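You operate a simulated robot arm through the tools that you are given. There is no shell and no other tool. Be economical: measure what you need, move in short steps, check, and stop when the job is done.

The job below is to be done with a simulated two-armed robot. You get a single attempt, and the scene is never put back.

## Task
Pick up the pale grey box that says "Y25" from the plywood board on rack 30 with one hand, pass it to the other hand and put it on the lower shelf of the green-legged bench. Set down upright: pale grey box.

The check looks at the end state, three seconds after you hand in, the way a careful person would. Anything else that was tipped, shoved, dropped, spilled or broken makes it a failure.

## Robot
Two 7-joint arms with two-finger parallel grippers on one trunk, on a base that drives. Base frame: it is fixed to the floor where the robot stands at the start and does not move with it; the origin is under the middle of the robot, x ahead of it, y to its left, z up. Readings come in mm, degrees, newtons and seconds.
The left shoulder is at the start at [60, 189, 1103], the right one opposite. With the tool pointing down near the work surface each hand reaches from about 100 to 640 mm from the robot's upright axis, wherever it stands, measured 20 degrees to its own side. Places, roughly: lower shelf of the green-legged bench [500, 1800, 200]. Payload 3.43 kg a hand.
The tool frame of a hand sits at the grasp point between the pads (the TCP): z along the fingers, y along the line on which they close. The tips reach 30 mm beyond it. The gripper opens to 94 mm. The fingers are 28 mm wide and 10 mm thick; the gripper's body (50 by 96 mm) begins 55 mm behind the TCP.
Orientation is that of the tool frame in the base frame, as a unit quaternion [w, x, y, z]. With the fingers straight down and closing along the base's y, the tool's x points along the base's -x, its y along +y and its z along -z.

## Interface
- The arms move only by the tool apply_moves. It takes "left_rows", "right_rows" or both (then of equal length, played together; a hand with none holds still); each is a list of rows, each a list of 3 entries, a list of its own where there are three numbers: the closure, from 0 (fully open) to 1 (shut), then the shift along the tool's x, y, z in mm, then the turn, a rotation vector about the tool's x, y, z in degrees. In form: [[gripper, [dx, dy, dz], [ax, ay, az]], ...]. A call has 1 to 12 rows; each row shifts and turns the commanded pose from where the row before left it, along the tool's axes as they then stand. Rows are played at 5 a second. More than 50 mm and 8.6 degrees between two rows, or a gripper value outside its range, and nothing of the call is played. A pose out of reach is approached as far as the arm can. The call stops where the force on the tool passes 40 N (or 10 N more than at its start, if that is more) or the arm is blocked; 0.2 s more then pass. Each finger travels about 153 mm/s and halts on what it meets, pressing with about 21 N; the grip force reading is that of the motor and also rises with nothing between the fingers. The clock runs only during rows and for 0.2 s after the last one: add rows that do not move to give the fingers time. It gives the time, the measured TCP pose, the force on the tool (base axes), the opening and the grip force at its end, in the units of the frame above (readings bear some noise), with the torque about the TCP (base axes, N m) and any sound that the robot's microphone picked up.
- Cameras (640 x 400 px; columns grow to the right, rows downward): "scene" is now at [3.3, 10.3, 1637.6]; the picture's right is [0.18, -0.98, 0.00], its down [-0.87, -0.16, -0.46] and it looks along [0.45, 0.08, -0.89] (base axes); focal length 290 px, centre (320, 200). "left" rides on the left gripper at [76, -14, -102] in its tool frame; the picture's right is [0.18, 0.98, 0.00], its down [-0.75, 0.14, -0.64] and it looks along [-0.63, 0.12, 0.77] (tool axes); focal length 243 px, centre (320, 200). "right" rides on the right gripper at [76, 14, -103] in its tool frame; the picture's right is [-0.18, 0.98, 0.00], its down [-0.75, -0.14, -0.64] and it looks along [-0.63, -0.12, 0.77] (tool axes); focal length 243 px, centre (320, 200). There is no depth. A picture from a camera that has moved, and an enlarged one, comes with that camera's place and axes in the base frame and with its lens.
- capture(camera): a new picture of that camera. It takes no simulated time.
- lift_body(by): slides the trunk up (or, below 0, down) by that many mm; the arms and the scene camera ride with it, the base frame stays. It gives what a move gives, with no picture.
- base_move(legs): drives the robot by 1 to 6 legs, each [ahead, left, turn to the left] in mm, mm and degrees, along the robot's own axes; the way and the turn of a leg run together, so that a leg with both is an arc; at most 1500 mm and 180 degrees a leg. The arms and the cameras ride along, it lands a little off, and it stops where it bumps. It gives what a move gives.
- turn_head(pan, tilt): turns the head with the scene camera to pan (to the left, within 86 degrees either way) and tilt (down, from -29 to 69), counted from straight ahead of the robot. It gives what a move gives.
- close_up(camera, box): a new picture of the part [left, top, right, bottom] of that camera's present view, enlarged. It takes no simulated time.
- job_done(): hands the job in; it is judged then, once.

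Work in short steps. Places have to be worked out from the pictures, the camera data and where the tool is seen: move nearer, look again, correct. Check each grasp and each placing, and mend what went wrong. You have 120 turns and 92 pictures in all, those below and enlarged ones among them. Open the grippers and draw the arms clear of the work before you hand the job in, unless the task says otherwise; then end with one line.

The tools are called after "Call:" as a command line: name --argument value ..., lists and objects as JSON in quotes. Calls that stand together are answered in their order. apply_moves: Moves the arms, as the interface text tells. Its arguments: {"type":"object","properties":{"left_rows":{"type":"array","items":{"type":"array"}},"right_rows":{"type":"array","items":{"type":"array"}}},"required":[]} The other tools are called the same way: lift_body (by) slides the trunk up or down; base_move (legs) drives the base; turn_head (pan, tilt) turns the head that bears the scene camera; capture (camera) takes a picture; close_up (camera, box) takes an enlarged picture of a part of a camera's view; job_done () hands the job in.

At the start:

```text
time_s: 0.0
left_tool_pos: [292.1, 292.1, 962.9]
left_orientation: [-0.001, 0.0, 1.0, 0.0]
left_wrist_force: [-0.3, -0.4, 0.4]
left_torque: [-0.01, 0.05, 0.0]
left_opening: 93.8
left_grasp_force: 0.1
right_tool_pos: [286.9, -4.0, 1016.7]
right_orientation: [0.0, 0.0, 1.0, 0.0]
right_wrist_force: [0.4, 0.5, 0.7]
right_torque: [-0.03, 0.02, 0.02]
right_opening: 94.0
right_grasp_force: 0.0
trunk travel left (down, up): [-775.0, 215.0]
robot x, y, heading: [3.5, 1.4, -0.2]
head pan, tilt: [10.5, 62.6]
```

scene: 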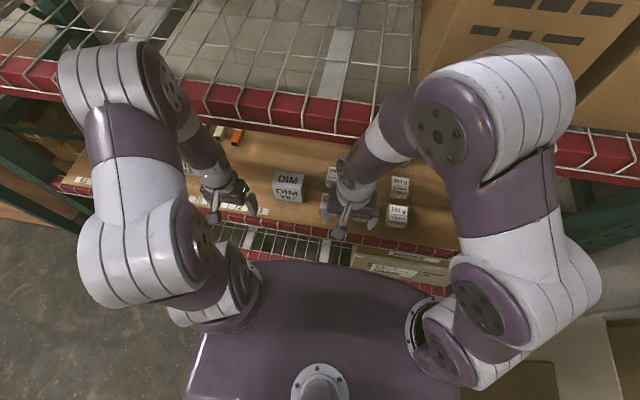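
right: 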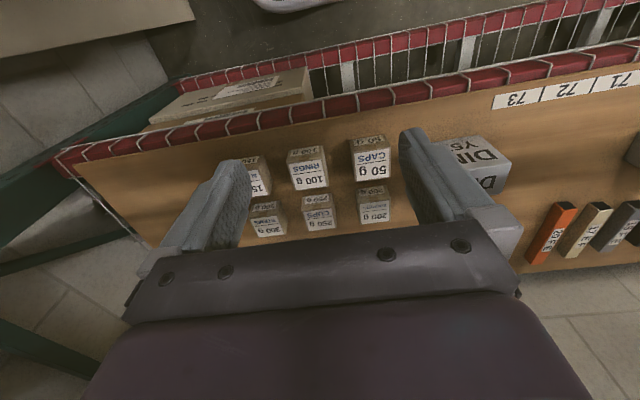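
left: 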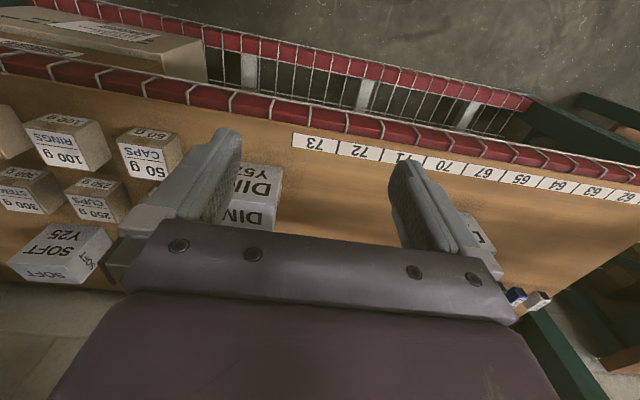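

The left view shows a "SOFT Y25" box at about x 640, y -110 by my estimate. I'll enlarge it to check its size and label, and compare it with the "DIM" box.

Call:
close_up --camera "left" --box '[0, 100, 300, 290]'

Call:
close_up --camera "scene" --box '[160, 80, 480, 280]'

```text
2.11 times, centred on (150, 195) of left
camera zoom: at [215.1, 278.4, 1066.0], right [-0.18, 0.98, 0.0], down [0.75, 0.14, 0.64], along [0.63, 0.12, -0.77], focal length 511 px, centre (678, 210)
```

zoom: 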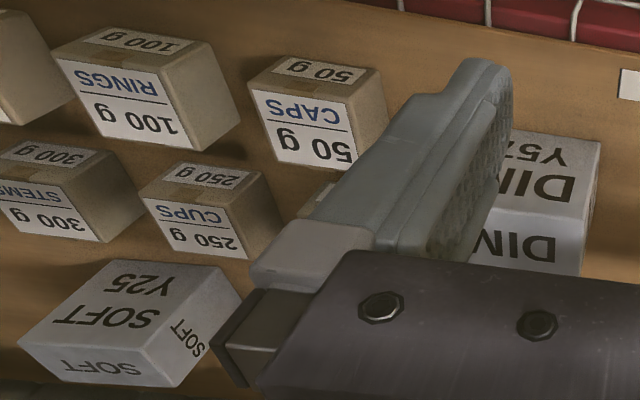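

```text
2.00 times, centred on (320, 180) of scene
camera zoom: at [3.3, 10.3, 1637.6], right [0.18, -0.98, 0.0], down [-0.87, -0.16, -0.46], along [0.45, 0.08, -0.89], focal length 580 px, centre (320, 240)
```

zoom: 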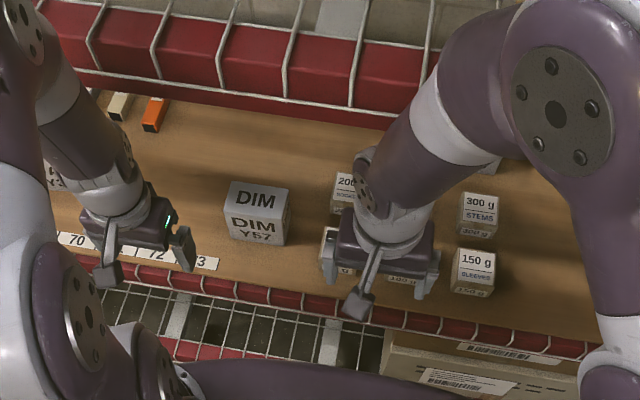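

The target is the "SOFT Y25" box, deeper on the board and partly hidden by the right arm. I'll shift the right hand to the right, then look again with the scene camera to measure the box.

Call:
apply_moves --right_rows '[[0, [0, -45, 0], [0, 0, 0]], [0, [0, -45, 0], [0, 0, 0]], [0, [0, -45, 0], [0, 0, 0]], [0, [0, -45, 0], [0, 0, 0]], [0, [0, -45, 0], [0, 0, 0]], [0, [0, -45, 0], [0, 0, 0]], [0, [0, -45, 0], [0, 0, 0]]]'

Call:
turn_head --pan -5 --tilt 50

Call:
capture --camera "scene"

Call:
capture --camera "right"

```text
time_s: 1.6
left_tool_pos: [291.3, 290.8, 963.4]
left_orientation: [0.001, 0.0, 1.0, 0.001]
left_wrist_force: [0.2, 0.0, 0.7]
left_torque: [0.02, 0.03, 0.02]
left_opening: 93.9
left_grasp_force: 0.0
right_tool_pos: [285.5, -322.0, 1017.1]
right_orientation: [0.0, 0.0, 1.0, 0.001]
right_wrist_force: [-0.4, -0.9, -0.1]
right_torque: [-0.01, 0.02, 0.0]
right_opening: 94.0
right_grasp_force: 0.1
trunk travel left (down, up): [-775.0, 215.0]
robot x, y, heading: [1.2, -2.6, -0.0]
head pan, tilt: [10.5, 62.6]
```

```text
time_s: 2.4
left_tool_pos: [291.6, 291.9, 962.8]
left_orientation: [0.0, -0.001, 1.0, 0.0]
left_wrist_force: [-0.1, -0.1, 0.7]
left_torque: [0.03, 0.02, 0.0]
left_opening: 93.9
left_grasp_force: 0.0
right_tool_pos: [285.9, -319.0, 1018.4]
right_orientation: [0.0, -0.001, 1.0, 0.0]
right_wrist_force: [-0.2, 0.2, 0.8]
right_torque: [0.01, 0.01, -0.02]
right_opening: 94.1
right_grasp_force: 0.1
trunk travel left (down, up): [-775.0, 215.0]
robot x, y, heading: [-2.1, -0.3, -0.1]
head pan, tilt: [-5.0, 50.0]
```

```text
86 pictures are left
camera scene: at [17.4, -7.4, 1653.1], right [-0.09, -1.0, 0.0], down [-0.76, 0.07, -0.64], along [0.64, -0.06, -0.77], focal length 290 px, centre (320, 200)
```

scene: 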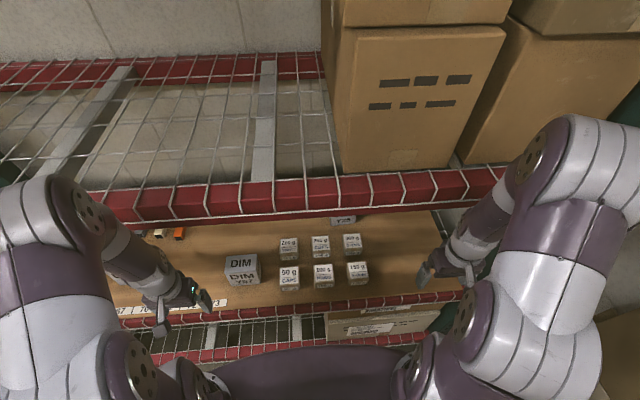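

```text
85 pictures are left
camera right: at [210.9, -305.5, 1120.9], right [0.18, 0.98, 0.0], down [0.75, -0.14, 0.64], along [0.63, -0.12, -0.77], focal length 243 px, centre (320, 200)
```

right: 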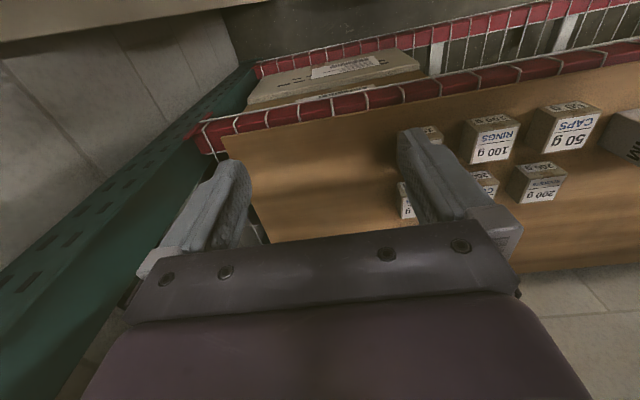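

The box sits near the back, just under the upper beam's sight line. I'll back off 250 mm and lower the trunk 300 mm so the camera can see beneath that beam.

Call:
base_move --legs '[[-250, 0, 0]]'

Call:
lift_body --by -300

Call:
turn_head --pan -5 --tilt 30

Call:
capture --camera "scene"

```text
time_s: 4.2
left_tool_pos: [43.4, 291.8, 961.7]
left_orientation: [0.0, 0.0, 1.0, 0.0]
left_wrist_force: [0.1, -0.3, -0.3]
left_torque: [-0.02, 0.0, -0.02]
left_opening: 94.1
left_grasp_force: 0.1
right_tool_pos: [38.6, -318.7, 1016.9]
right_orientation: [0.001, -0.001, 1.0, -0.001]
right_wrist_force: [0.4, -0.3, -0.8]
right_torque: [0.02, 0.01, 0.0]
right_opening: 94.0
right_grasp_force: 0.0
trunk travel left (down, up): [-775.0, 215.0]
robot x, y, heading: [-248.1, 3.2, -0.1]
head pan, tilt: [-5.0, 50.0]
```

```text
time_s: 7.2
left_tool_pos: [42.7, 292.3, 664.0]
left_orientation: [0.001, 0.0, 1.0, 0.0]
left_wrist_force: [0.7, 0.0, 0.4]
left_torque: [-0.01, 0.02, -0.01]
left_opening: 94.0
left_grasp_force: 0.0
right_tool_pos: [37.7, -319.9, 717.2]
right_orientation: [0.001, 0.0, 1.0, 0.0]
right_wrist_force: [-0.4, -0.1, 0.4]
right_torque: [0.05, -0.01, 0.0]
right_opening: 93.8
right_grasp_force: 0.2
trunk travel left (down, up): [-475.0, 515.0]
robot x, y, heading: [-248.2, 1.2, -0.1]
head pan, tilt: [-5.0, 50.0]
```

```text
time_s: 8.0
left_tool_pos: [42.8, 292.7, 662.9]
left_orientation: [0.0, 0.001, 1.0, 0.0]
left_wrist_force: [-0.4, -0.1, 0.1]
left_torque: [0.03, 0.01, 0.02]
left_opening: 93.9
left_grasp_force: 0.1
right_tool_pos: [36.9, -320.1, 717.2]
right_orientation: [0.001, 0.0, 1.0, 0.0]
right_wrist_force: [1.1, 0.2, -0.3]
right_torque: [0.02, -0.04, 0.03]
right_opening: 94.1
right_grasp_force: 0.0
trunk travel left (down, up): [-475.0, 515.0]
robot x, y, heading: [-248.3, -0.3, 0.3]
head pan, tilt: [-5.0, 30.0]
```

```text
84 pictures are left
camera scene: at [-217.9, -9.3, 1382.6], right [-0.09, -1.0, 0.0], down [-0.5, 0.04, -0.87], along [0.86, -0.07, -0.5], focal length 290 px, centre (320, 200)
```

scene: 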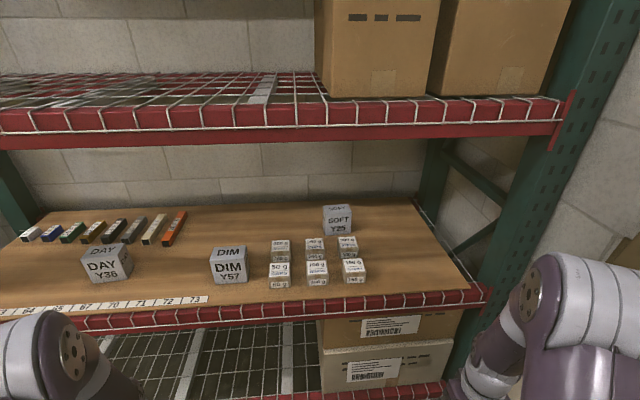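

Call:
close_up --camera "scene" --box '[250, 190, 378, 270]'

Call:
close_up --camera "scene" --box '[180, 200, 500, 400]'

```text
5.00 times, centred on (314, 230) of scene
camera zoom: at [-217.9, -9.3, 1382.6], right [-0.09, -1.0, 0.0], down [-0.5, 0.04, -0.87], along [0.86, -0.07, -0.5], focal length 1451 px, centre (350, 50)
```

zoom: 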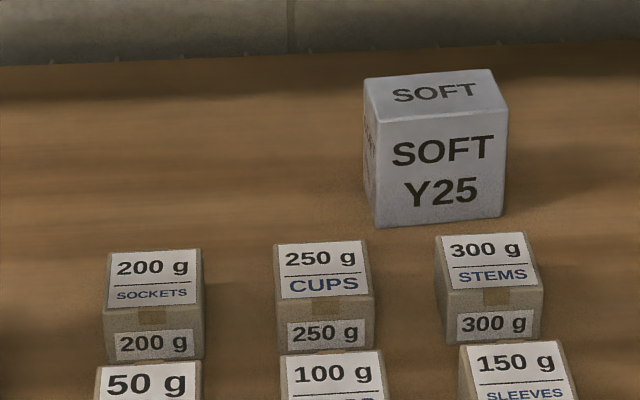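

```text
2.00 times, centred on (340, 300) of scene
camera zoom: at [-217.9, -9.3, 1382.6], right [-0.09, -1.0, 0.0], down [-0.5, 0.04, -0.87], along [0.86, -0.07, -0.5], focal length 580 px, centre (280, 0)
```

zoom: 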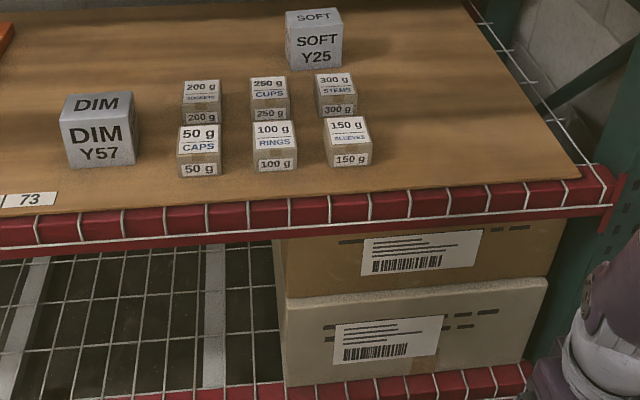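

The box is about 95–100 mm wide, 55–60 mm deep and 95 mm tall, with its front face near x 665 and y -101 to -200. That is far in, so I'll look down to see how near the base can drive to the rack.

Call:
turn_head --pan 0 --tilt 69

Call:
capture --camera "scene"

Call:
capture --camera "right"

Call:
capture --camera "left"

```text
time_s: 9.1
left_tool_pos: [43.3, 291.9, 662.9]
left_orientation: [0.0, 0.0, 1.0, 0.0]
left_wrist_force: [0.0, -0.1, -0.3]
left_torque: [0.04, 0.01, 0.0]
left_opening: 94.1
left_grasp_force: 0.1
right_tool_pos: [37.9, -320.2, 717.6]
right_orientation: [0.0, 0.0, 1.0, 0.0]
right_wrist_force: [0.4, 0.1, -0.4]
right_torque: [-0.02, 0.0, -0.01]
right_opening: 94.1
right_grasp_force: 0.1
trunk travel left (down, up): [-475.0, 515.0]
robot x, y, heading: [-248.0, 3.1, 0.1]
head pan, tilt: [0.0, 68.8]
```

```text
81 pictures are left
camera scene: at [-252.1, -1.4, 1331.2], right [0.0, -1.0, 0.0], down [-0.93, 0.0, -0.36], along [0.36, 0.0, -0.93], focal length 290 px, centre (320, 200)
```

scene: 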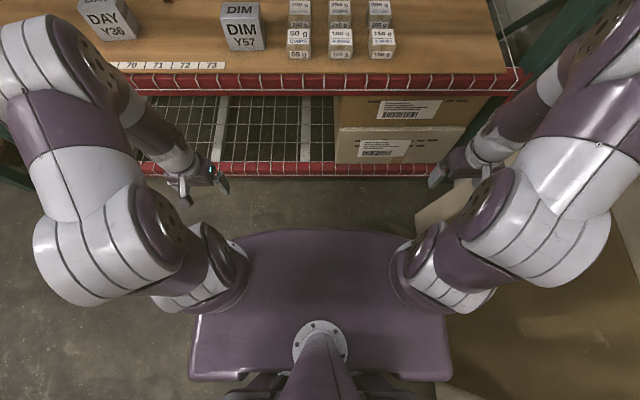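

```text
80 pictures are left
camera right: at [-37.6, -306.1, 820.8], right [0.18, 0.98, 0.0], down [0.75, -0.14, 0.64], along [0.63, -0.12, -0.77], focal length 243 px, centre (320, 200)
```

right: 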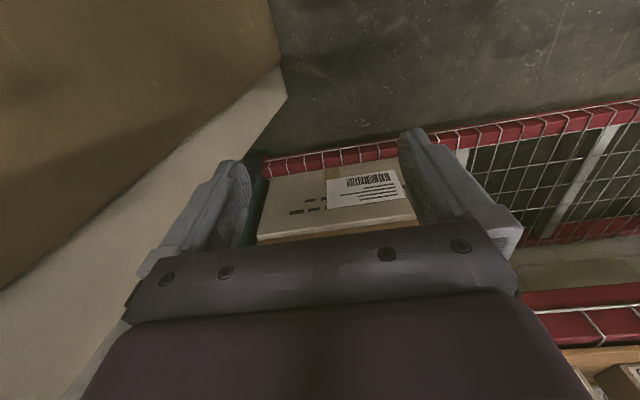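

```text
79 pictures are left
camera left: at [-33.9, 278.3, 766.0], right [-0.18, 0.98, 0.0], down [0.75, 0.14, 0.64], along [0.63, 0.12, -0.77], focal length 243 px, centre (320, 200)
```

left: 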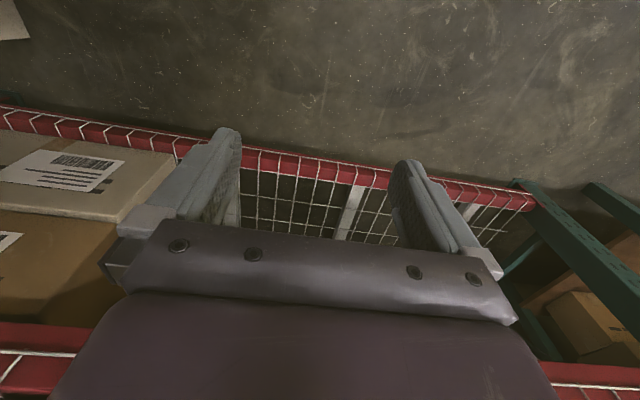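

The rack front is near x 331 and the board near z 710. I'll grip from above across the box's depth. First, in the open, I'll tuck the left hand up and back, and raise the right hand and yaw it about -94° so it closes along x.

Call:
apply_moves --left_rows '[[0, [25, 0, -40], [0, 0, 0]], [0, [25, 0, -40], [0, 0, 0]], [0, [25, 0, -40], [0, 0, 0]], [0, [25, 0, 0], [0, 0, 0]]]' --right_rows '[[0, [0, 35, -25], [0, 0, 0]], [0, [0, 35, -25], [0, 0, 0]], [0, [0, 35, -25], [0, 0, 0]], [0, [0, 15, -25], [0, 0, 0]]]'

Call:
apply_moves --right_rows '[[0, [0, 0, 0], [0, 0, -8.55]], [0, [0, 0, 0], [0, 0, -8.55]], [0, [0, 0, 0], [0, 0, -8.55]], [0, [0, 0, 0], [0, 0, -8.55]], [0, [0, 0, 0], [0, 0, -8.55]], [0, [0, 0, 0], [0, 0, -8.55]], [0, [0, 0, 0], [0, 0, -8.55]], [0, [0, 0, 0], [0, 0, -8.55]], [0, [0, 0, 0], [0, 0, -8.55]], [0, [0, 0, 0], [0, 0, -8.55]], [0, [0, 0, 0], [0, 0, -8.55]]]'

Call:
lift_body --by 130

Call:
turn_head --pan 0 --tilt 50

Call:
capture --camera "scene"

```text
time_s: 10.1
left_tool_pos: [-58.3, 291.8, 783.1]
left_orientation: [0.0, 0.0, 1.0, -0.001]
left_wrist_force: [1.1, 0.2, 0.4]
left_torque: [-0.06, 0.01, 0.0]
left_opening: 94.0
left_grasp_force: 0.1
right_tool_pos: [37.8, -200.2, 818.4]
right_orientation: [0.0, 0.001, 1.0, 0.0]
right_wrist_force: [0.8, 0.2, 0.3]
right_torque: [0.0, 0.05, -0.03]
right_opening: 94.2
right_grasp_force: 0.1
trunk travel left (down, up): [-475.0, 515.0]
robot x, y, heading: [-246.3, -2.0, 0.1]
head pan, tilt: [0.0, 68.8]
```

```text
time_s: 12.5
left_tool_pos: [-56.5, 292.7, 783.6]
left_orientation: [0.0, 0.0, 1.0, 0.0]
left_wrist_force: [-0.3, -0.3, 0.5]
left_torque: [0.0, 0.01, 0.03]
left_opening: 94.1
left_grasp_force: 0.0
right_tool_pos: [38.0, -201.0, 816.9]
right_orientation: [0.0, 0.732, -0.681, 0.0]
right_wrist_force: [0.4, 0.5, 0.5]
right_torque: [0.04, 0.02, 0.02]
right_opening: 93.9
right_grasp_force: 0.0
trunk travel left (down, up): [-475.0, 515.0]
robot x, y, heading: [-245.6, -0.2, 0.3]
head pan, tilt: [0.0, 68.8]
```

```text
time_s: 14.1
left_tool_pos: [-57.6, 291.9, 912.5]
left_orientation: [0.0, 0.0, 1.0, 0.0]
left_wrist_force: [0.2, 0.0, -0.7]
left_torque: [-0.02, -0.02, 0.02]
left_opening: 94.1
left_grasp_force: 0.1
right_tool_pos: [38.1, -199.9, 947.8]
right_orientation: [0.0, 0.732, -0.681, 0.0]
right_wrist_force: [0.5, 1.6, 0.1]
right_torque: [0.02, 0.0, 0.04]
right_opening: 94.0
right_grasp_force: 0.0
trunk travel left (down, up): [-605.0, 385.0]
robot x, y, heading: [-248.0, 0.9, -0.0]
head pan, tilt: [0.0, 68.8]
```

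```text
time_s: 14.9
left_tool_pos: [-57.2, 292.7, 913.2]
left_orientation: [0.001, -0.001, 1.0, 0.0]
left_wrist_force: [0.2, -0.2, 0.1]
left_torque: [-0.02, -0.01, 0.0]
left_opening: 94.2
left_grasp_force: 0.1
right_tool_pos: [37.4, -198.6, 948.0]
right_orientation: [0.0, 0.732, -0.682, 0.0]
right_wrist_force: [-1.8, -0.3, 1.3]
right_torque: [0.01, -0.01, 0.01]
right_opening: 94.0
right_grasp_force: 0.1
trunk travel left (down, up): [-605.0, 385.0]
robot x, y, heading: [-250.1, 1.5, -0.2]
head pan, tilt: [0.0, 50.0]
```

```text
78 pictures are left
camera scene: at [-231.1, -1.4, 1483.1], right [0.0, -1.0, 0.0], down [-0.77, 0.0, -0.64], along [0.64, 0.0, -0.77], focal length 290 px, centre (320, 200)
```

scene: 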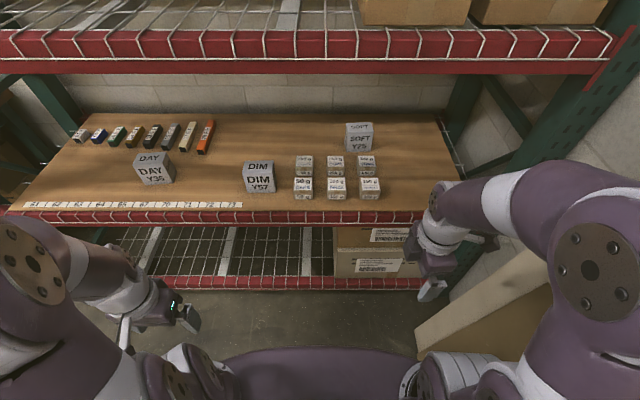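

The right hand is yawed as planned. I'll take a close-up from this new vantage to triangulate the box better.

Call:
close_up --camera "scene" --box '[290, 100, 418, 180]'

Call:
close_up --camera "scene" --box '[180, 100, 500, 300]'

```text
5.00 times, centred on (354, 140) of scene
camera zoom: at [-231.1, -1.4, 1483.1], right [0.0, -1.0, 0.0], down [-0.77, 0.0, -0.64], along [0.64, 0.0, -0.77], focal length 1451 px, centre (150, 500)
```

zoom: 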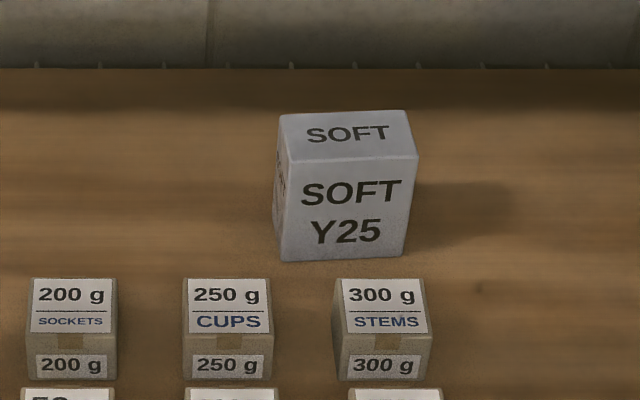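

```text
2.00 times, centred on (340, 200) of scene
camera zoom: at [-231.1, -1.4, 1483.1], right [0.0, -1.0, 0.0], down [-0.77, 0.0, -0.64], along [0.64, 0.0, -0.77], focal length 580 px, centre (280, 200)
```

zoom: 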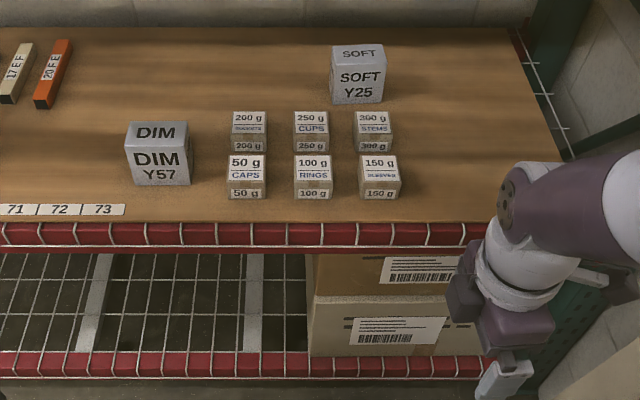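

Triangulating from the two views puts the box at about 100 wide × 58 deep × 98 high, centre near (702, -155), base z 710, yaw about +4°. I'll stretch the right arm forward here in the open first, to test its reach with a low elbow, before driving in.

Call:
apply_moves --right_rows '[[0, [0, -34, 13], [0, 0, 0]], [0, [0, -34, 13], [0, 0, 0]], [0, [0, -34, 13], [0, 0, 0]], [0, [0, -34, 13], [0, 0, 0]], [0, [0, -34, 13], [0, 0, 0]], [0, [0, -34, 13], [0, 0, 0]], [0, [0, -34, 13], [0, 0, 0]], [0, [0, -34, 13], [0, 0, 0]], [0, [0, -34, 13], [0, 0, 0]], [0, [0, -34, 13], [0, 0, 0]]]'

Call:
capture --camera "scene"

```text
time_s: 17.1
left_tool_pos: [-57.5, 291.2, 913.9]
left_orientation: [0.0, 0.0, 1.0, 0.0]
left_wrist_force: [-0.5, -0.1, -1.5]
left_torque: [0.0, 0.01, 0.02]
left_opening: 94.2
left_grasp_force: 0.2
right_tool_pos: [355.7, -177.4, 810.9]
right_orientation: [0.0, 0.732, -0.681, 0.001]
right_wrist_force: [-0.6, 0.6, 0.7]
right_torque: [-0.01, 0.01, 0.03]
right_opening: 93.9
right_grasp_force: 0.0
right hand out of reach, approached as far as the arm can: row 10
trunk travel left (down, up): [-605.0, 385.0]
robot x, y, heading: [-251.8, -3.8, -0.0]
head pan, tilt: [0.0, 50.0]
```

```text
75 pictures are left
camera scene: at [-230.8, -1.6, 1483.2], right [0.0, -1.0, 0.0], down [-0.77, 0.0, -0.64], along [0.64, 0.0, -0.77], focal length 290 px, centre (320, 200)
```

scene: 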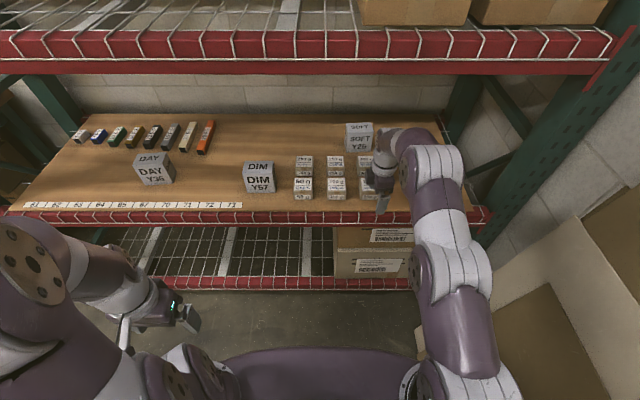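

Reach tops out about 605 mm ahead of the axis, so the base needs to get to x ≈ 100. I'll raise the trunk 80 mm to clear the boxes and drive back to the starting x, checking clearance on the way.

Call:
lift_body --by 80

Call:
base_move --legs '[[0, 22, 0], [250, 0, 0]]'

Call:
turn_head --pan 0 --tilt 69

Call:
capture --camera "scene"

Call:
capture --camera "left"

Call:
capture --camera "right"

```text
time_s: 18.2
left_tool_pos: [-57.3, 291.9, 994.0]
left_orientation: [-0.001, 0.0, 1.0, 0.001]
left_wrist_force: [-0.3, -0.7, 0.2]
left_torque: [-0.01, -0.02, 0.03]
left_opening: 93.9
left_grasp_force: 0.0
right_tool_pos: [355.0, -176.2, 890.4]
right_orientation: [0.0, 0.732, -0.681, 0.001]
right_wrist_force: [0.3, 0.6, 0.0]
right_torque: [0.01, -0.01, 0.01]
right_opening: 94.0
right_grasp_force: 0.1
trunk travel left (down, up): [-685.0, 305.0]
robot x, y, heading: [-248.8, -4.7, -0.0]
head pan, tilt: [0.0, 50.0]
```

```text
time_s: 20.3
left_tool_pos: [236.8, 310.5, 956.3]
left_orientation: [-0.039, 0.034, 0.999, 0.006]
left_wrist_force: [1.0, -0.2, -0.6]
left_torque: [0.02, 0.08, 0.01]
left_opening: 93.9
left_grasp_force: 0.0
right_tool_pos: [570.4, -161.7, 764.2]
right_orientation: [0.034, 0.729, -0.683, -0.036]
right_wrist_force: [3.7, 0.5, 1.3]
right_torque: [0.02, 0.19, 0.01]
right_opening: 94.0
right_grasp_force: 0.0
trunk travel left (down, up): [-685.0, 305.0]
robot x, y, heading: [-39.3, 17.9, -0.6]
head pan, tilt: [0.0, 50.0]
stopped in leg 2: the robot was blocked; the commanded pose is now the measured one
```

```text
time_s: 21.1
left_tool_pos: [219.0, 310.6, 962.2]
left_orientation: [-0.032, 0.033, 0.999, 0.006]
left_wrist_force: [0.4, -0.1, 0.1]
left_torque: [0.02, 0.05, -0.04]
left_opening: 93.9
left_grasp_force: 0.0
right_tool_pos: [556.6, -162.2, 774.9]
right_orientation: [0.025, 0.729, -0.683, -0.028]
right_wrist_force: [1.0, -0.6, -0.1]
right_torque: [0.0, 0.01, 0.04]
right_opening: 94.4
right_grasp_force: 0.0
trunk travel left (down, up): [-685.0, 305.0]
robot x, y, heading: [-46.8, 18.4, -0.5]
head pan, tilt: [0.0, 68.8]
```

```text
74 pictures are left
camera scene: at [-48.6, 18.5, 1541.2], right [-0.01, -1.0, 0.0], down [-0.93, 0.01, -0.36], along [0.36, 0.0, -0.93], focal length 290 px, centre (320, 200)
```

scene: 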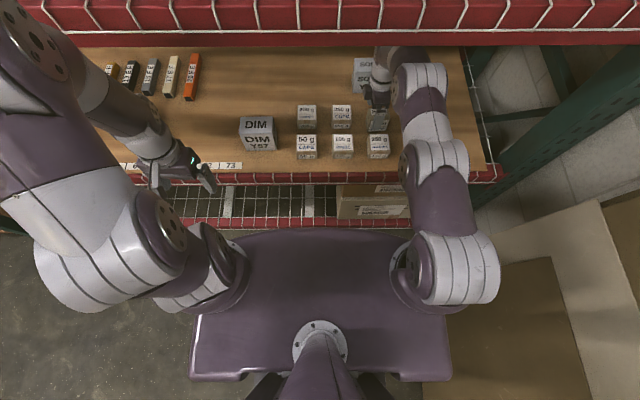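

```text
73 pictures are left
camera left: at [148.5, 300.1, 1070.6], right [-0.12, 0.99, 0.02], down [0.8, 0.08, 0.59], along [0.59, 0.09, -0.81], focal length 243 px, centre (320, 200)
```

left: 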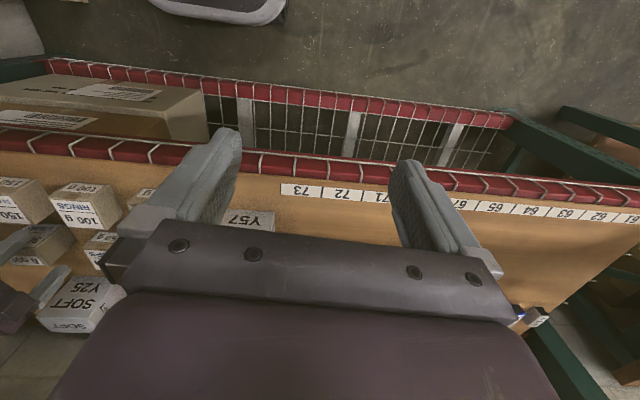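

```text
72 pictures are left
camera right: at [555.9, -239.0, 878.8], right [-0.99, 0.12, 0.07], down [0.14, 0.76, 0.63], along [0.02, 0.64, -0.77], focal length 243 px, centre (320, 200)
```

right: 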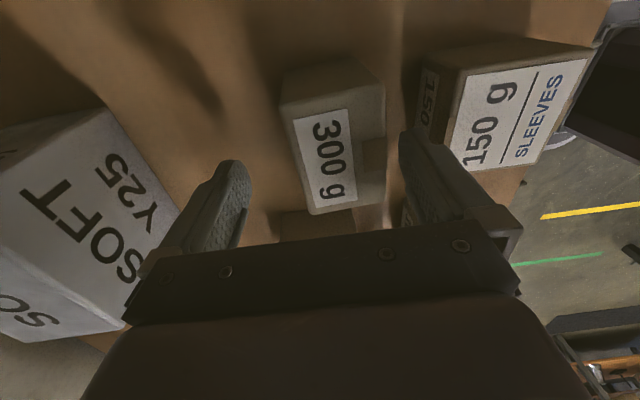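

The drive stopped early and the robot has pitched forward: the right hand dropped to z 775 and both tools are tilted about 4°. Before doing anything else, I'll check whether it's settling and whether the fingers are touching a box.

Call:
close_up --camera "scene" --box '[280, 40, 440, 140]'

Call:
turn_head --pan 0 --tilt 60

Call:
close_up --camera "scene" --box '[240, 60, 480, 210]'

```text
4.00 times, centred on (360, 90) of scene
camera zoom: at [-48.6, 18.5, 1541.2], right [-0.01, -1.0, 0.0], down [-0.93, 0.01, -0.36], along [0.36, 0.0, -0.93], focal length 1161 px, centre (160, 640)
```

zoom: 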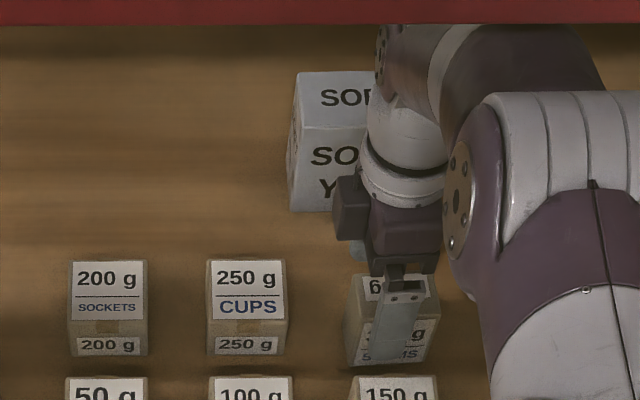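

```text
time_s: 21.8
left_tool_pos: [219.4, 309.5, 962.2]
left_orientation: [-0.032, 0.033, 0.999, 0.007]
left_wrist_force: [0.9, 0.7, 0.1]
left_torque: [0.0, -0.02, -0.02]
left_opening: 94.2
left_grasp_force: 0.1
right_tool_pos: [556.7, -161.9, 775.2]
right_orientation: [0.025, 0.729, -0.683, -0.027]
right_wrist_force: [0.7, -0.2, -0.1]
right_torque: [0.02, 0.0, 0.0]
right_opening: 94.1
right_grasp_force: 0.0
trunk travel left (down, up): [-685.0, 305.0]
robot x, y, heading: [-43.9, 19.5, -0.6]
head pan, tilt: [0.0, 60.0]
```

```text
2.67 times, centred on (360, 135) of scene
camera zoom: at [-38.4, 18.3, 1550.5], right [-0.01, -1.0, 0.0], down [-0.87, 0.01, -0.5], along [0.5, 0.0, -0.87], focal length 774 px, centre (213, 373)
```

zoom: 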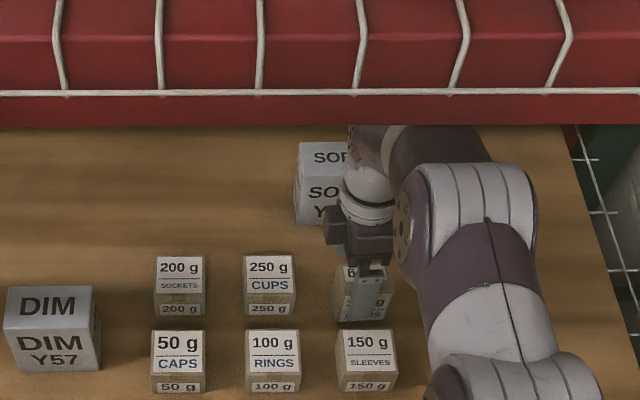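

Call:
close_up --camera "right" --box '[200, 20, 600, 270]'

Call:
close_up --camera "scene" --box '[340, 140, 420, 190]'

Call:
close_up --camera "left" --box '[0, 160, 160, 260]'

```text
1.60 times, centred on (400, 145) of right
camera zoom: at [555.9, -239.1, 879.2], right [-0.99, 0.12, 0.07], down [0.14, 0.76, 0.63], along [0.02, 0.64, -0.77], focal length 388 px, centre (192, 288)
```

zoom: 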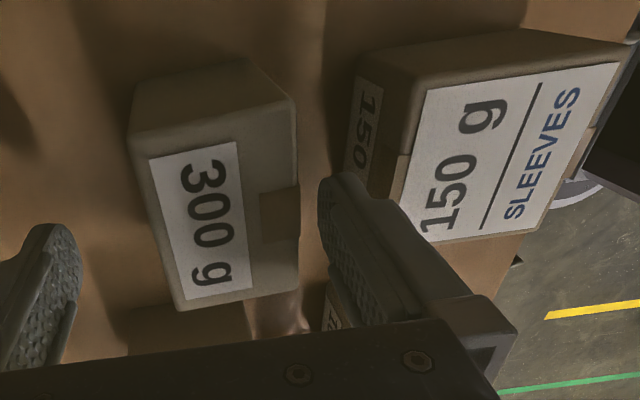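

```text
8.00 times, centred on (380, 165) of scene
camera zoom: at [-38.4, 18.3, 1550.5], right [-0.01, -1.0, 0.0], down [-0.87, 0.01, -0.5], along [0.5, 0.0, -0.87], focal length 2321 px, centre (-160, 480)
```

zoom: 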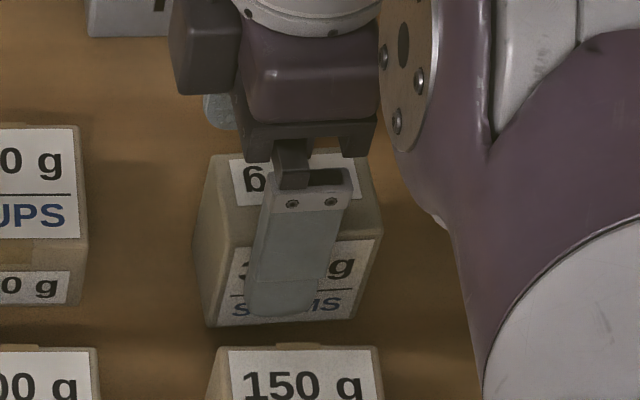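

```text
4.00 times, centred on (80, 210) of left
camera zoom: at [148.5, 300.0, 1070.7], right [-0.12, 0.99, 0.02], down [0.8, 0.08, 0.59], along [0.59, 0.09, -0.8], focal length 970 px, centre (1280, 160)
```

zoom: 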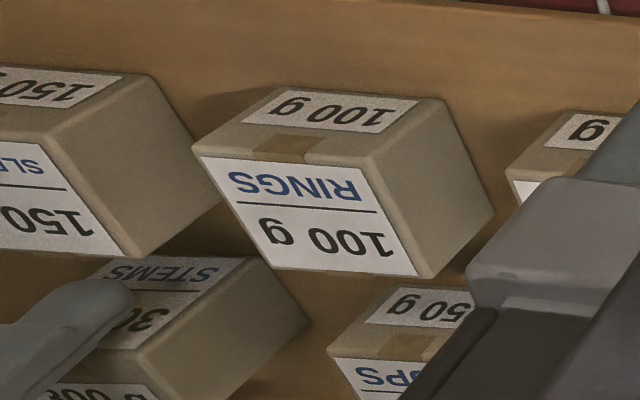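

The lurch tipped the small "300 g STEMS" box toward the robot: its STEMS face now points at me and it lies at about x 523–570, y -140 to -205. Nothing else has moved. I'll lift straight off with the trunk, then deal with that box before going on.

Call:
lift_body --by 70

Call:
capture --camera "right"

```text
time_s: 22.9
left_tool_pos: [209.3, 309.1, 1032.7]
left_orientation: [-0.028, 0.033, 0.999, 0.008]
left_wrist_force: [0.2, -0.7, 0.4]
left_torque: [-0.01, 0.01, 0.05]
left_opening: 94.2
left_grasp_force: 0.0
right_tool_pos: [515.5, -162.6, 801.5]
right_orientation: [0.054, 0.728, -0.681, -0.056]
right_wrist_force: [1.7, 0.5, -0.8]
right_torque: [0.01, -0.05, 0.01]
right_opening: 94.1
right_grasp_force: 0.1
trunk travel left (down, up): [-755.0, 235.0]
robot x, y, heading: [-48.1, 18.6, -0.5]
head pan, tilt: [0.0, 60.0]
```

```text
66 pictures are left
camera right: at [523.7, -240.3, 905.5], right [-0.98, 0.12, 0.15], down [0.19, 0.76, 0.62], along [-0.04, 0.64, -0.77], focal length 243 px, centre (320, 200)
```

right: 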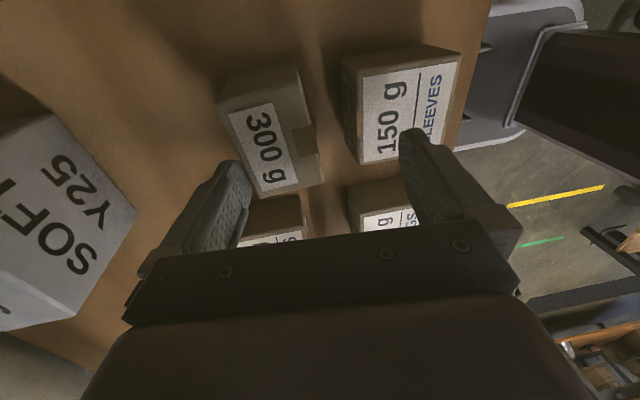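

Raising the trunk only pushed the right arm down and back, so its elbow is under the upper beam; that is what caused the block. I'll undo the lift, then slide the hand sideways toward -y so the fingers leave the tipped box without hooking it.

Call:
lift_body --by -70

Call:
capture --camera "right"

```text
time_s: 23.7
left_tool_pos: [221.1, 311.5, 979.8]
left_orientation: [-0.032, 0.032, 0.999, 0.006]
left_wrist_force: [-0.4, -0.6, 0.3]
left_torque: [-0.01, -0.02, 0.03]
left_opening: 94.0
left_grasp_force: 0.0
right_tool_pos: [568.5, -162.5, 804.1]
right_orientation: [0.015, 0.729, -0.684, -0.016]
right_wrist_force: [0.9, 0.7, 1.2]
right_torque: [0.05, 0.0, -0.05]
right_opening: 94.0
right_grasp_force: 0.1
trunk travel left (down, up): [-700.0, 290.0]
robot x, y, heading: [-43.9, 16.2, -0.3]
head pan, tilt: [0.0, 60.0]
stopped: the force on the tool passed its limit at 145 N (the readings are from after the stop); the commanded pose is now the measured one
```

```text
65 pictures are left
camera right: at [563.9, -239.7, 907.8], right [-0.99, 0.12, 0.05], down [0.12, 0.76, 0.64], along [0.04, 0.64, -0.77], focal length 243 px, centre (320, 200)
```

right: 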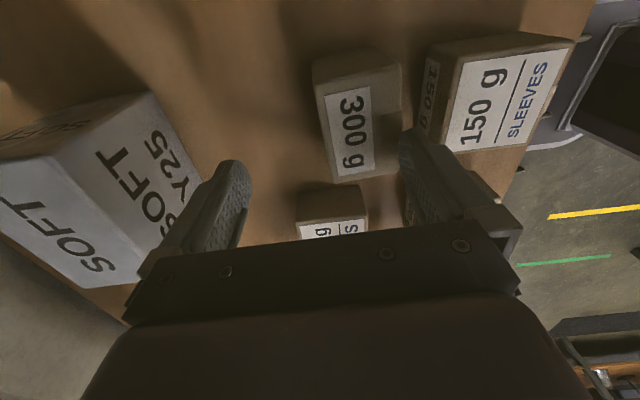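

The hand is now at z 804 with its tips about level with the tipped box's top, and the commands have been reset. I'll slide the hand 95 mm toward -y to leave the box.

Call:
apply_moves --right_rows '[[0, [16, 0, 0], [0, 0, 0]], [0, [16, 0, 0], [0, 0, 0]], [0, [16, 0, 0], [0, 0, 0]], [0, [16, 0, 0], [0, 0, 0]], [0, [16, 0, 0], [0, 0, 0]], [0, [16, 0, 0], [0, 0, 0]]]'

Call:
capture --camera "scene"

```text
time_s: 25.1
left_tool_pos: [217.0, 318.6, 975.3]
left_orientation: [-0.03, 0.032, 0.999, 0.001]
left_wrist_force: [-0.4, -0.3, 0.3]
left_torque: [-0.03, -0.07, 0.02]
left_opening: 93.8
left_grasp_force: 0.1
right_tool_pos: [546.1, -246.9, 801.7]
right_orientation: [0.022, 0.731, -0.682, -0.018]
right_wrist_force: [0.4, 1.7, 2.3]
right_torque: [-0.19, 0.03, 0.02]
right_opening: 94.3
right_grasp_force: 0.0
right hand out of reach, approached as far as the arm can: row 1, 4, 6
trunk travel left (down, up): [-700.0, 290.0]
robot x, y, heading: [-44.2, 20.6, -0.5]
head pan, tilt: [0.0, 60.0]
```

```text
64 pictures are left
camera scene: at [-44.3, 32.2, 1565.0], right [-0.01, -1.0, 0.01], down [-0.86, 0.0, -0.5], along [0.5, -0.01, -0.86], focal length 290 px, centre (320, 200)
```

scene: 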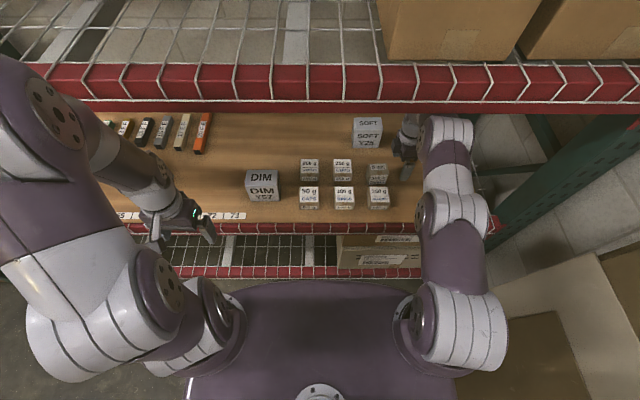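

The hand is clear of the small boxes now. I'll lower the trunk 45 mm to take the elbow off the beam, then check the pose.

Call:
lift_body --by -45

Call:
close_up --camera "scene" --box '[280, 90, 520, 240]'

```text
time_s: 26.0
left_tool_pos: [223.1, 308.1, 932.4]
left_orientation: [-0.033, 0.033, 0.999, 0.007]
left_wrist_force: [0.3, -1.0, -0.6]
left_torque: [-0.02, 0.02, 0.01]
left_opening: 94.0
left_grasp_force: 0.1
right_tool_pos: [553.2, -258.5, 756.3]
right_orientation: [0.018, 0.729, -0.684, -0.02]
right_wrist_force: [0.3, 0.1, -0.5]
right_torque: [0.04, 0.0, -0.03]
right_opening: 94.0
right_grasp_force: 0.0
trunk travel left (down, up): [-655.0, 335.0]
robot x, y, heading: [-42.5, 16.6, -0.2]
head pan, tilt: [0.0, 60.0]
```

```text
2.67 times, centred on (400, 165) of scene
camera zoom: at [-35.0, 15.1, 1521.2], right [-0.01, -1.0, 0.0], down [-0.87, 0.01, -0.5], along [0.5, 0.0, -0.87], focal length 774 px, centre (107, 293)
```

zoom: 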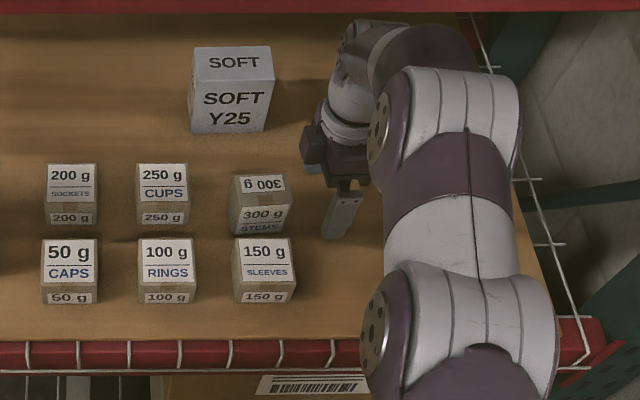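

All boxes are in view, and only the 300 g box is tipped (x≈517–563, y≈-140 to -205, top z≈772). To get the elbow lower, I'll pull the hand back and up along the free lane at y≈-258, then lower the trunk.

Call:
apply_moves --right_rows '[[0, [0, 20, -18], [0, 0, 0]], [0, [0, 20, -18], [0, 0, 0]], [0, [0, 20, -18], [0, 0, 0]], [0, [0, 20, -18], [0, 0, 0]], [0, [0, 20, -18], [0, 0, 0]], [0, [0, 20, 0], [0, 0, 0]]]'

Call:
lift_body --by -60

Call:
turn_head --pan -10 --tilt 55

Call:
capture --camera "scene"

```text
time_s: 26.9
left_tool_pos: [218.5, 312.6, 929.4]
left_orientation: [-0.033, 0.032, 0.999, 0.005]
left_wrist_force: [-0.8, -0.1, -0.4]
left_torque: [0.01, -0.03, 0.0]
left_opening: 94.2
left_grasp_force: 0.1
right_tool_pos: [459.4, -249.7, 744.1]
right_orientation: [0.049, 0.731, -0.678, -0.066]
right_wrist_force: [22.1, -28.6, 171.4]
right_torque: [-2.27, -9.39, -1.29]
right_opening: 89.4
right_grasp_force: 0.0
trunk travel left (down, up): [-655.0, 335.0]
robot x, y, heading: [-48.2, 18.0, -0.5]
head pan, tilt: [0.0, 60.0]
stopped in row 4 (right hand): the force on the tool passed its limit at 158 N (the readings are from after the stop); the commanded pose is now the measured one
```

```text
time_s: 27.7
left_tool_pos: [210.1, 317.2, 888.8]
left_orientation: [-0.027, 0.033, 0.999, 0.003]
left_wrist_force: [0.5, -0.3, -0.3]
left_torque: [-0.01, 0.09, 0.03]
left_opening: 93.9
left_grasp_force: 0.1
right_tool_pos: [473.7, -249.6, 741.0]
right_orientation: [0.031, 0.731, -0.68, -0.038]
right_wrist_force: [-50.7, 31.6, 100.0]
right_torque: [0.67, -1.8, 1.15]
right_opening: 56.1
right_grasp_force: 0.1
trunk travel left (down, up): [-609.0, 381.0]
robot x, y, heading: [-46.6, 20.1, -0.4]
head pan, tilt: [0.0, 60.0]
stopped: the force on the tool passed its limit at 199 N (the readings are from after the stop); the commanded pose is now the measured one
```

```text
time_s: 28.4
left_tool_pos: [207.4, 318.2, 888.4]
left_orientation: [-0.024, 0.033, 0.999, 0.003]
left_wrist_force: [-0.5, 0.3, 1.2]
left_torque: [-0.01, 0.02, 0.0]
left_opening: 93.8
left_grasp_force: 0.1
right_tool_pos: [468.7, -250.6, 742.4]
right_orientation: [0.031, 0.73, -0.681, -0.036]
right_wrist_force: [-46.7, 31.3, 106.3]
right_torque: [0.66, -2.55, 1.18]
right_opening: 63.2
right_grasp_force: 0.1
trunk travel left (down, up): [-609.0, 381.0]
robot x, y, heading: [-47.0, 21.7, -0.5]
head pan, tilt: [-10.0, 55.0]
```

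```text
62 pictures are left
camera scene: at [-54.8, 17.5, 1480.9], right [-0.18, -0.98, 0.01], down [-0.8, 0.14, -0.59], along [0.58, -0.11, -0.81], focal length 290 px, centre (320, 200)
```

scene: 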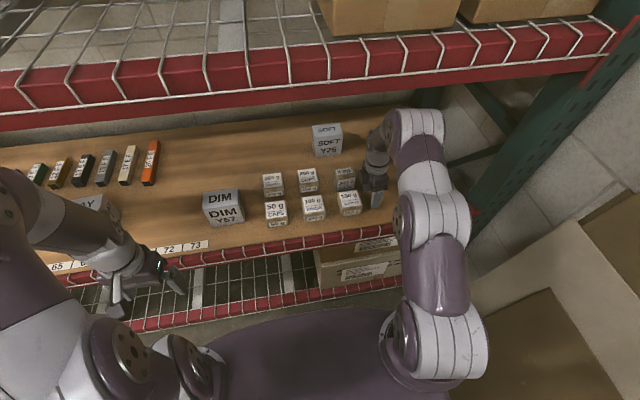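

Retracting raised the elbow into the beam and pressed the hand onto the bare board, in the empty lane. I'll reverse: stretch the hand forward and slightly up, which lowers the elbow and relieves the load.

Call:
apply_moves --right_rows '[[0, [0, -12, -4], [0, 0, 0]], [0, [0, -12, -4], [0, 0, 0]], [0, [0, -12, -4], [0, 0, 0]], [0, [0, -12, -4], [0, 0, 0]], [0, [0, -12, -4], [0, 0, 0]]]'

```text
time_s: 29.6
left_tool_pos: [214.4, 308.9, 889.5]
left_orientation: [-0.029, 0.033, 0.999, 0.007]
left_wrist_force: [0.5, -0.3, 0.5]
left_torque: [-0.01, 0.02, 0.0]
left_opening: 94.1
left_grasp_force: 0.2
right_tool_pos: [522.2, -252.7, 742.0]
right_orientation: [0.032, 0.728, -0.684, -0.04]
right_wrist_force: [-31.5, -19.1, 38.5]
right_torque: [-1.03, -0.65, -1.09]
right_opening: 72.9
right_grasp_force: 0.0
right hand out of reach, approached as far as the arm can: row 5
trunk travel left (down, up): [-609.0, 381.0]
robot x, y, heading: [-44.9, 16.1, -0.6]
head pan, tilt: [-10.0, 55.0]
```

The load has dropped to about 40 N. Next I'll raise the hand 30 mm to lift the tips off the board.

Call:
apply_moves --right_rows '[[0, [0, 0, -10], [0, 0, 0]], [0, [0, 0, -10], [0, 0, 0]], [0, [0, 0, -10], [0, 0, 0]], [0, [0, 0, 0], [0, 0, 0]]]'

Call:
capture --camera "right"

```text
time_s: 30.6
left_tool_pos: [218.0, 311.3, 886.1]
left_orientation: [-0.032, 0.033, 0.999, 0.007]
left_wrist_force: [-0.1, -0.4, -0.1]
left_torque: [-0.01, 0.02, 0.01]
left_opening: 94.0
left_grasp_force: 0.0
right_tool_pos: [519.2, -248.1, 764.2]
right_orientation: [0.033, 0.73, -0.681, -0.044]
right_wrist_force: [0.5, 0.2, -0.4]
right_torque: [0.03, -0.01, -0.03]
right_opening: 93.8
right_grasp_force: 0.1
right hand out of reach, approached as far as the arm can: row 2, 3
trunk travel left (down, up): [-609.0, 381.0]
robot x, y, heading: [-47.8, 18.4, -0.5]
head pan, tilt: [-10.0, 55.0]
```

```text
61 pictures are left
camera right: at [522.4, -326.7, 867.5], right [-0.99, 0.12, 0.11], down [0.16, 0.75, 0.64], along [-0.01, 0.65, -0.76], focal length 243 px, centre (320, 200)
```

right: 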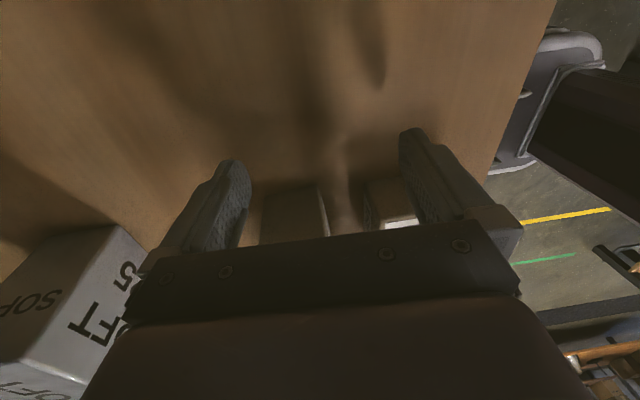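

The hand is free of contact at z 764 in the empty lane. I'll back the base straight out in short legs with the arm kept as it is.

Call:
base_move --legs '[[-40, 0, 0], [-60, 0, 0], [-60, 0, 0], [-60, 0, 0], [-60, 0, 0], [-60, 0, 0]]'

Call:
capture --camera "scene"

```text
time_s: 34.3
left_tool_pos: [-122.8, 313.6, 887.7]
left_orientation: [-0.032, 0.032, 0.999, 0.007]
left_wrist_force: [-0.6, 0.2, -1.0]
left_torque: [-0.02, -0.04, 0.0]
left_opening: 94.0
left_grasp_force: 0.0
right_tool_pos: [178.4, -245.8, 766.7]
right_orientation: [0.032, 0.73, -0.681, -0.043]
right_wrist_force: [0.3, -0.8, 0.2]
right_torque: [0.04, -0.04, 0.0]
right_opening: 93.7
right_grasp_force: 0.0
trunk travel left (down, up): [-609.0, 381.0]
robot x, y, heading: [-386.5, 18.0, -0.3]
head pan, tilt: [-10.0, 55.0]
```

```text
60 pictures are left
camera scene: at [-377.3, 8.4, 1480.5], right [-0.18, -0.98, 0.0], down [-0.8, 0.15, -0.58], along [0.57, -0.1, -0.82], focal length 290 px, centre (320, 200)
```

scene: 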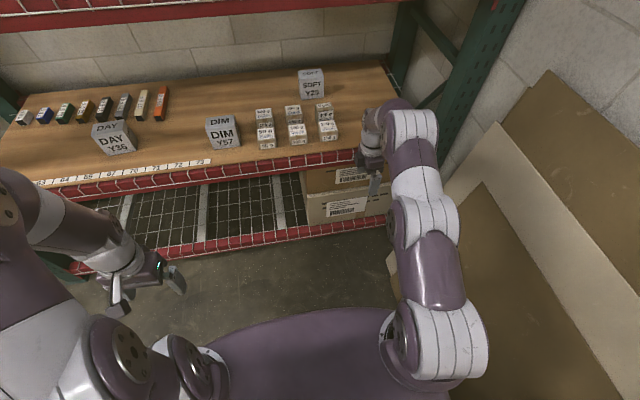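

I'm back in the open and everything but the 300 g box is intact. To understand the right arm's height profile before re-entering, I'll yaw the left hand so its camera sees the right arm from the side.

Call:
apply_moves --left_rows '[[0, [0, 0, 0], [0, 0, 8.2]], [0, [0, 0, 0], [0, 0, 8.2]], [0, [0, 0, 0], [0, 0, 8.2]], [0, [0, 0, 0], [0, 0, 8.2]], [0, [0, 0, 0], [0, 0, 8.2]], [0, [0, 0, 0], [0, 0, 8.2]], [0, [0, 0, 0], [0, 0, 8.2]], [0, [0, 0, 0], [0, 0, 8.2]], [0, [0, 0, 0], [0, 0, 8.2]]]'

Call:
capture --camera "left"

```text
time_s: 36.3
left_tool_pos: [-120.9, 312.5, 887.3]
left_orientation: [-0.029, 0.626, 0.779, -0.014]
left_wrist_force: [-1.0, -0.7, 0.8]
left_torque: [-0.03, 0.0, -0.02]
left_opening: 94.0
left_grasp_force: 0.1
right_tool_pos: [179.4, -246.7, 765.1]
right_orientation: [0.033, 0.731, -0.68, -0.044]
right_wrist_force: [-0.7, -0.2, -0.4]
right_torque: [-0.02, 0.03, 0.03]
right_opening: 93.9
right_grasp_force: 0.1
trunk travel left (down, up): [-609.0, 381.0]
robot x, y, heading: [-384.9, 19.1, -0.4]
head pan, tilt: [-10.0, 55.0]
```

```text
59 pictures are left
camera left: at [-144.9, 383.6, 992.5], right [0.92, 0.39, -0.05], down [0.34, -0.72, 0.61], along [0.2, -0.58, -0.79], focal length 243 px, centre (320, 200)
```

left: 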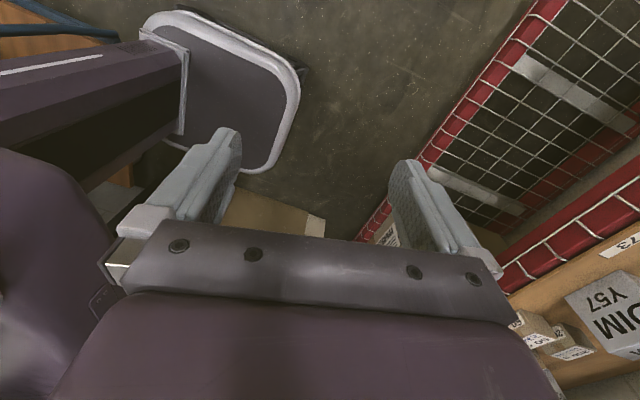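

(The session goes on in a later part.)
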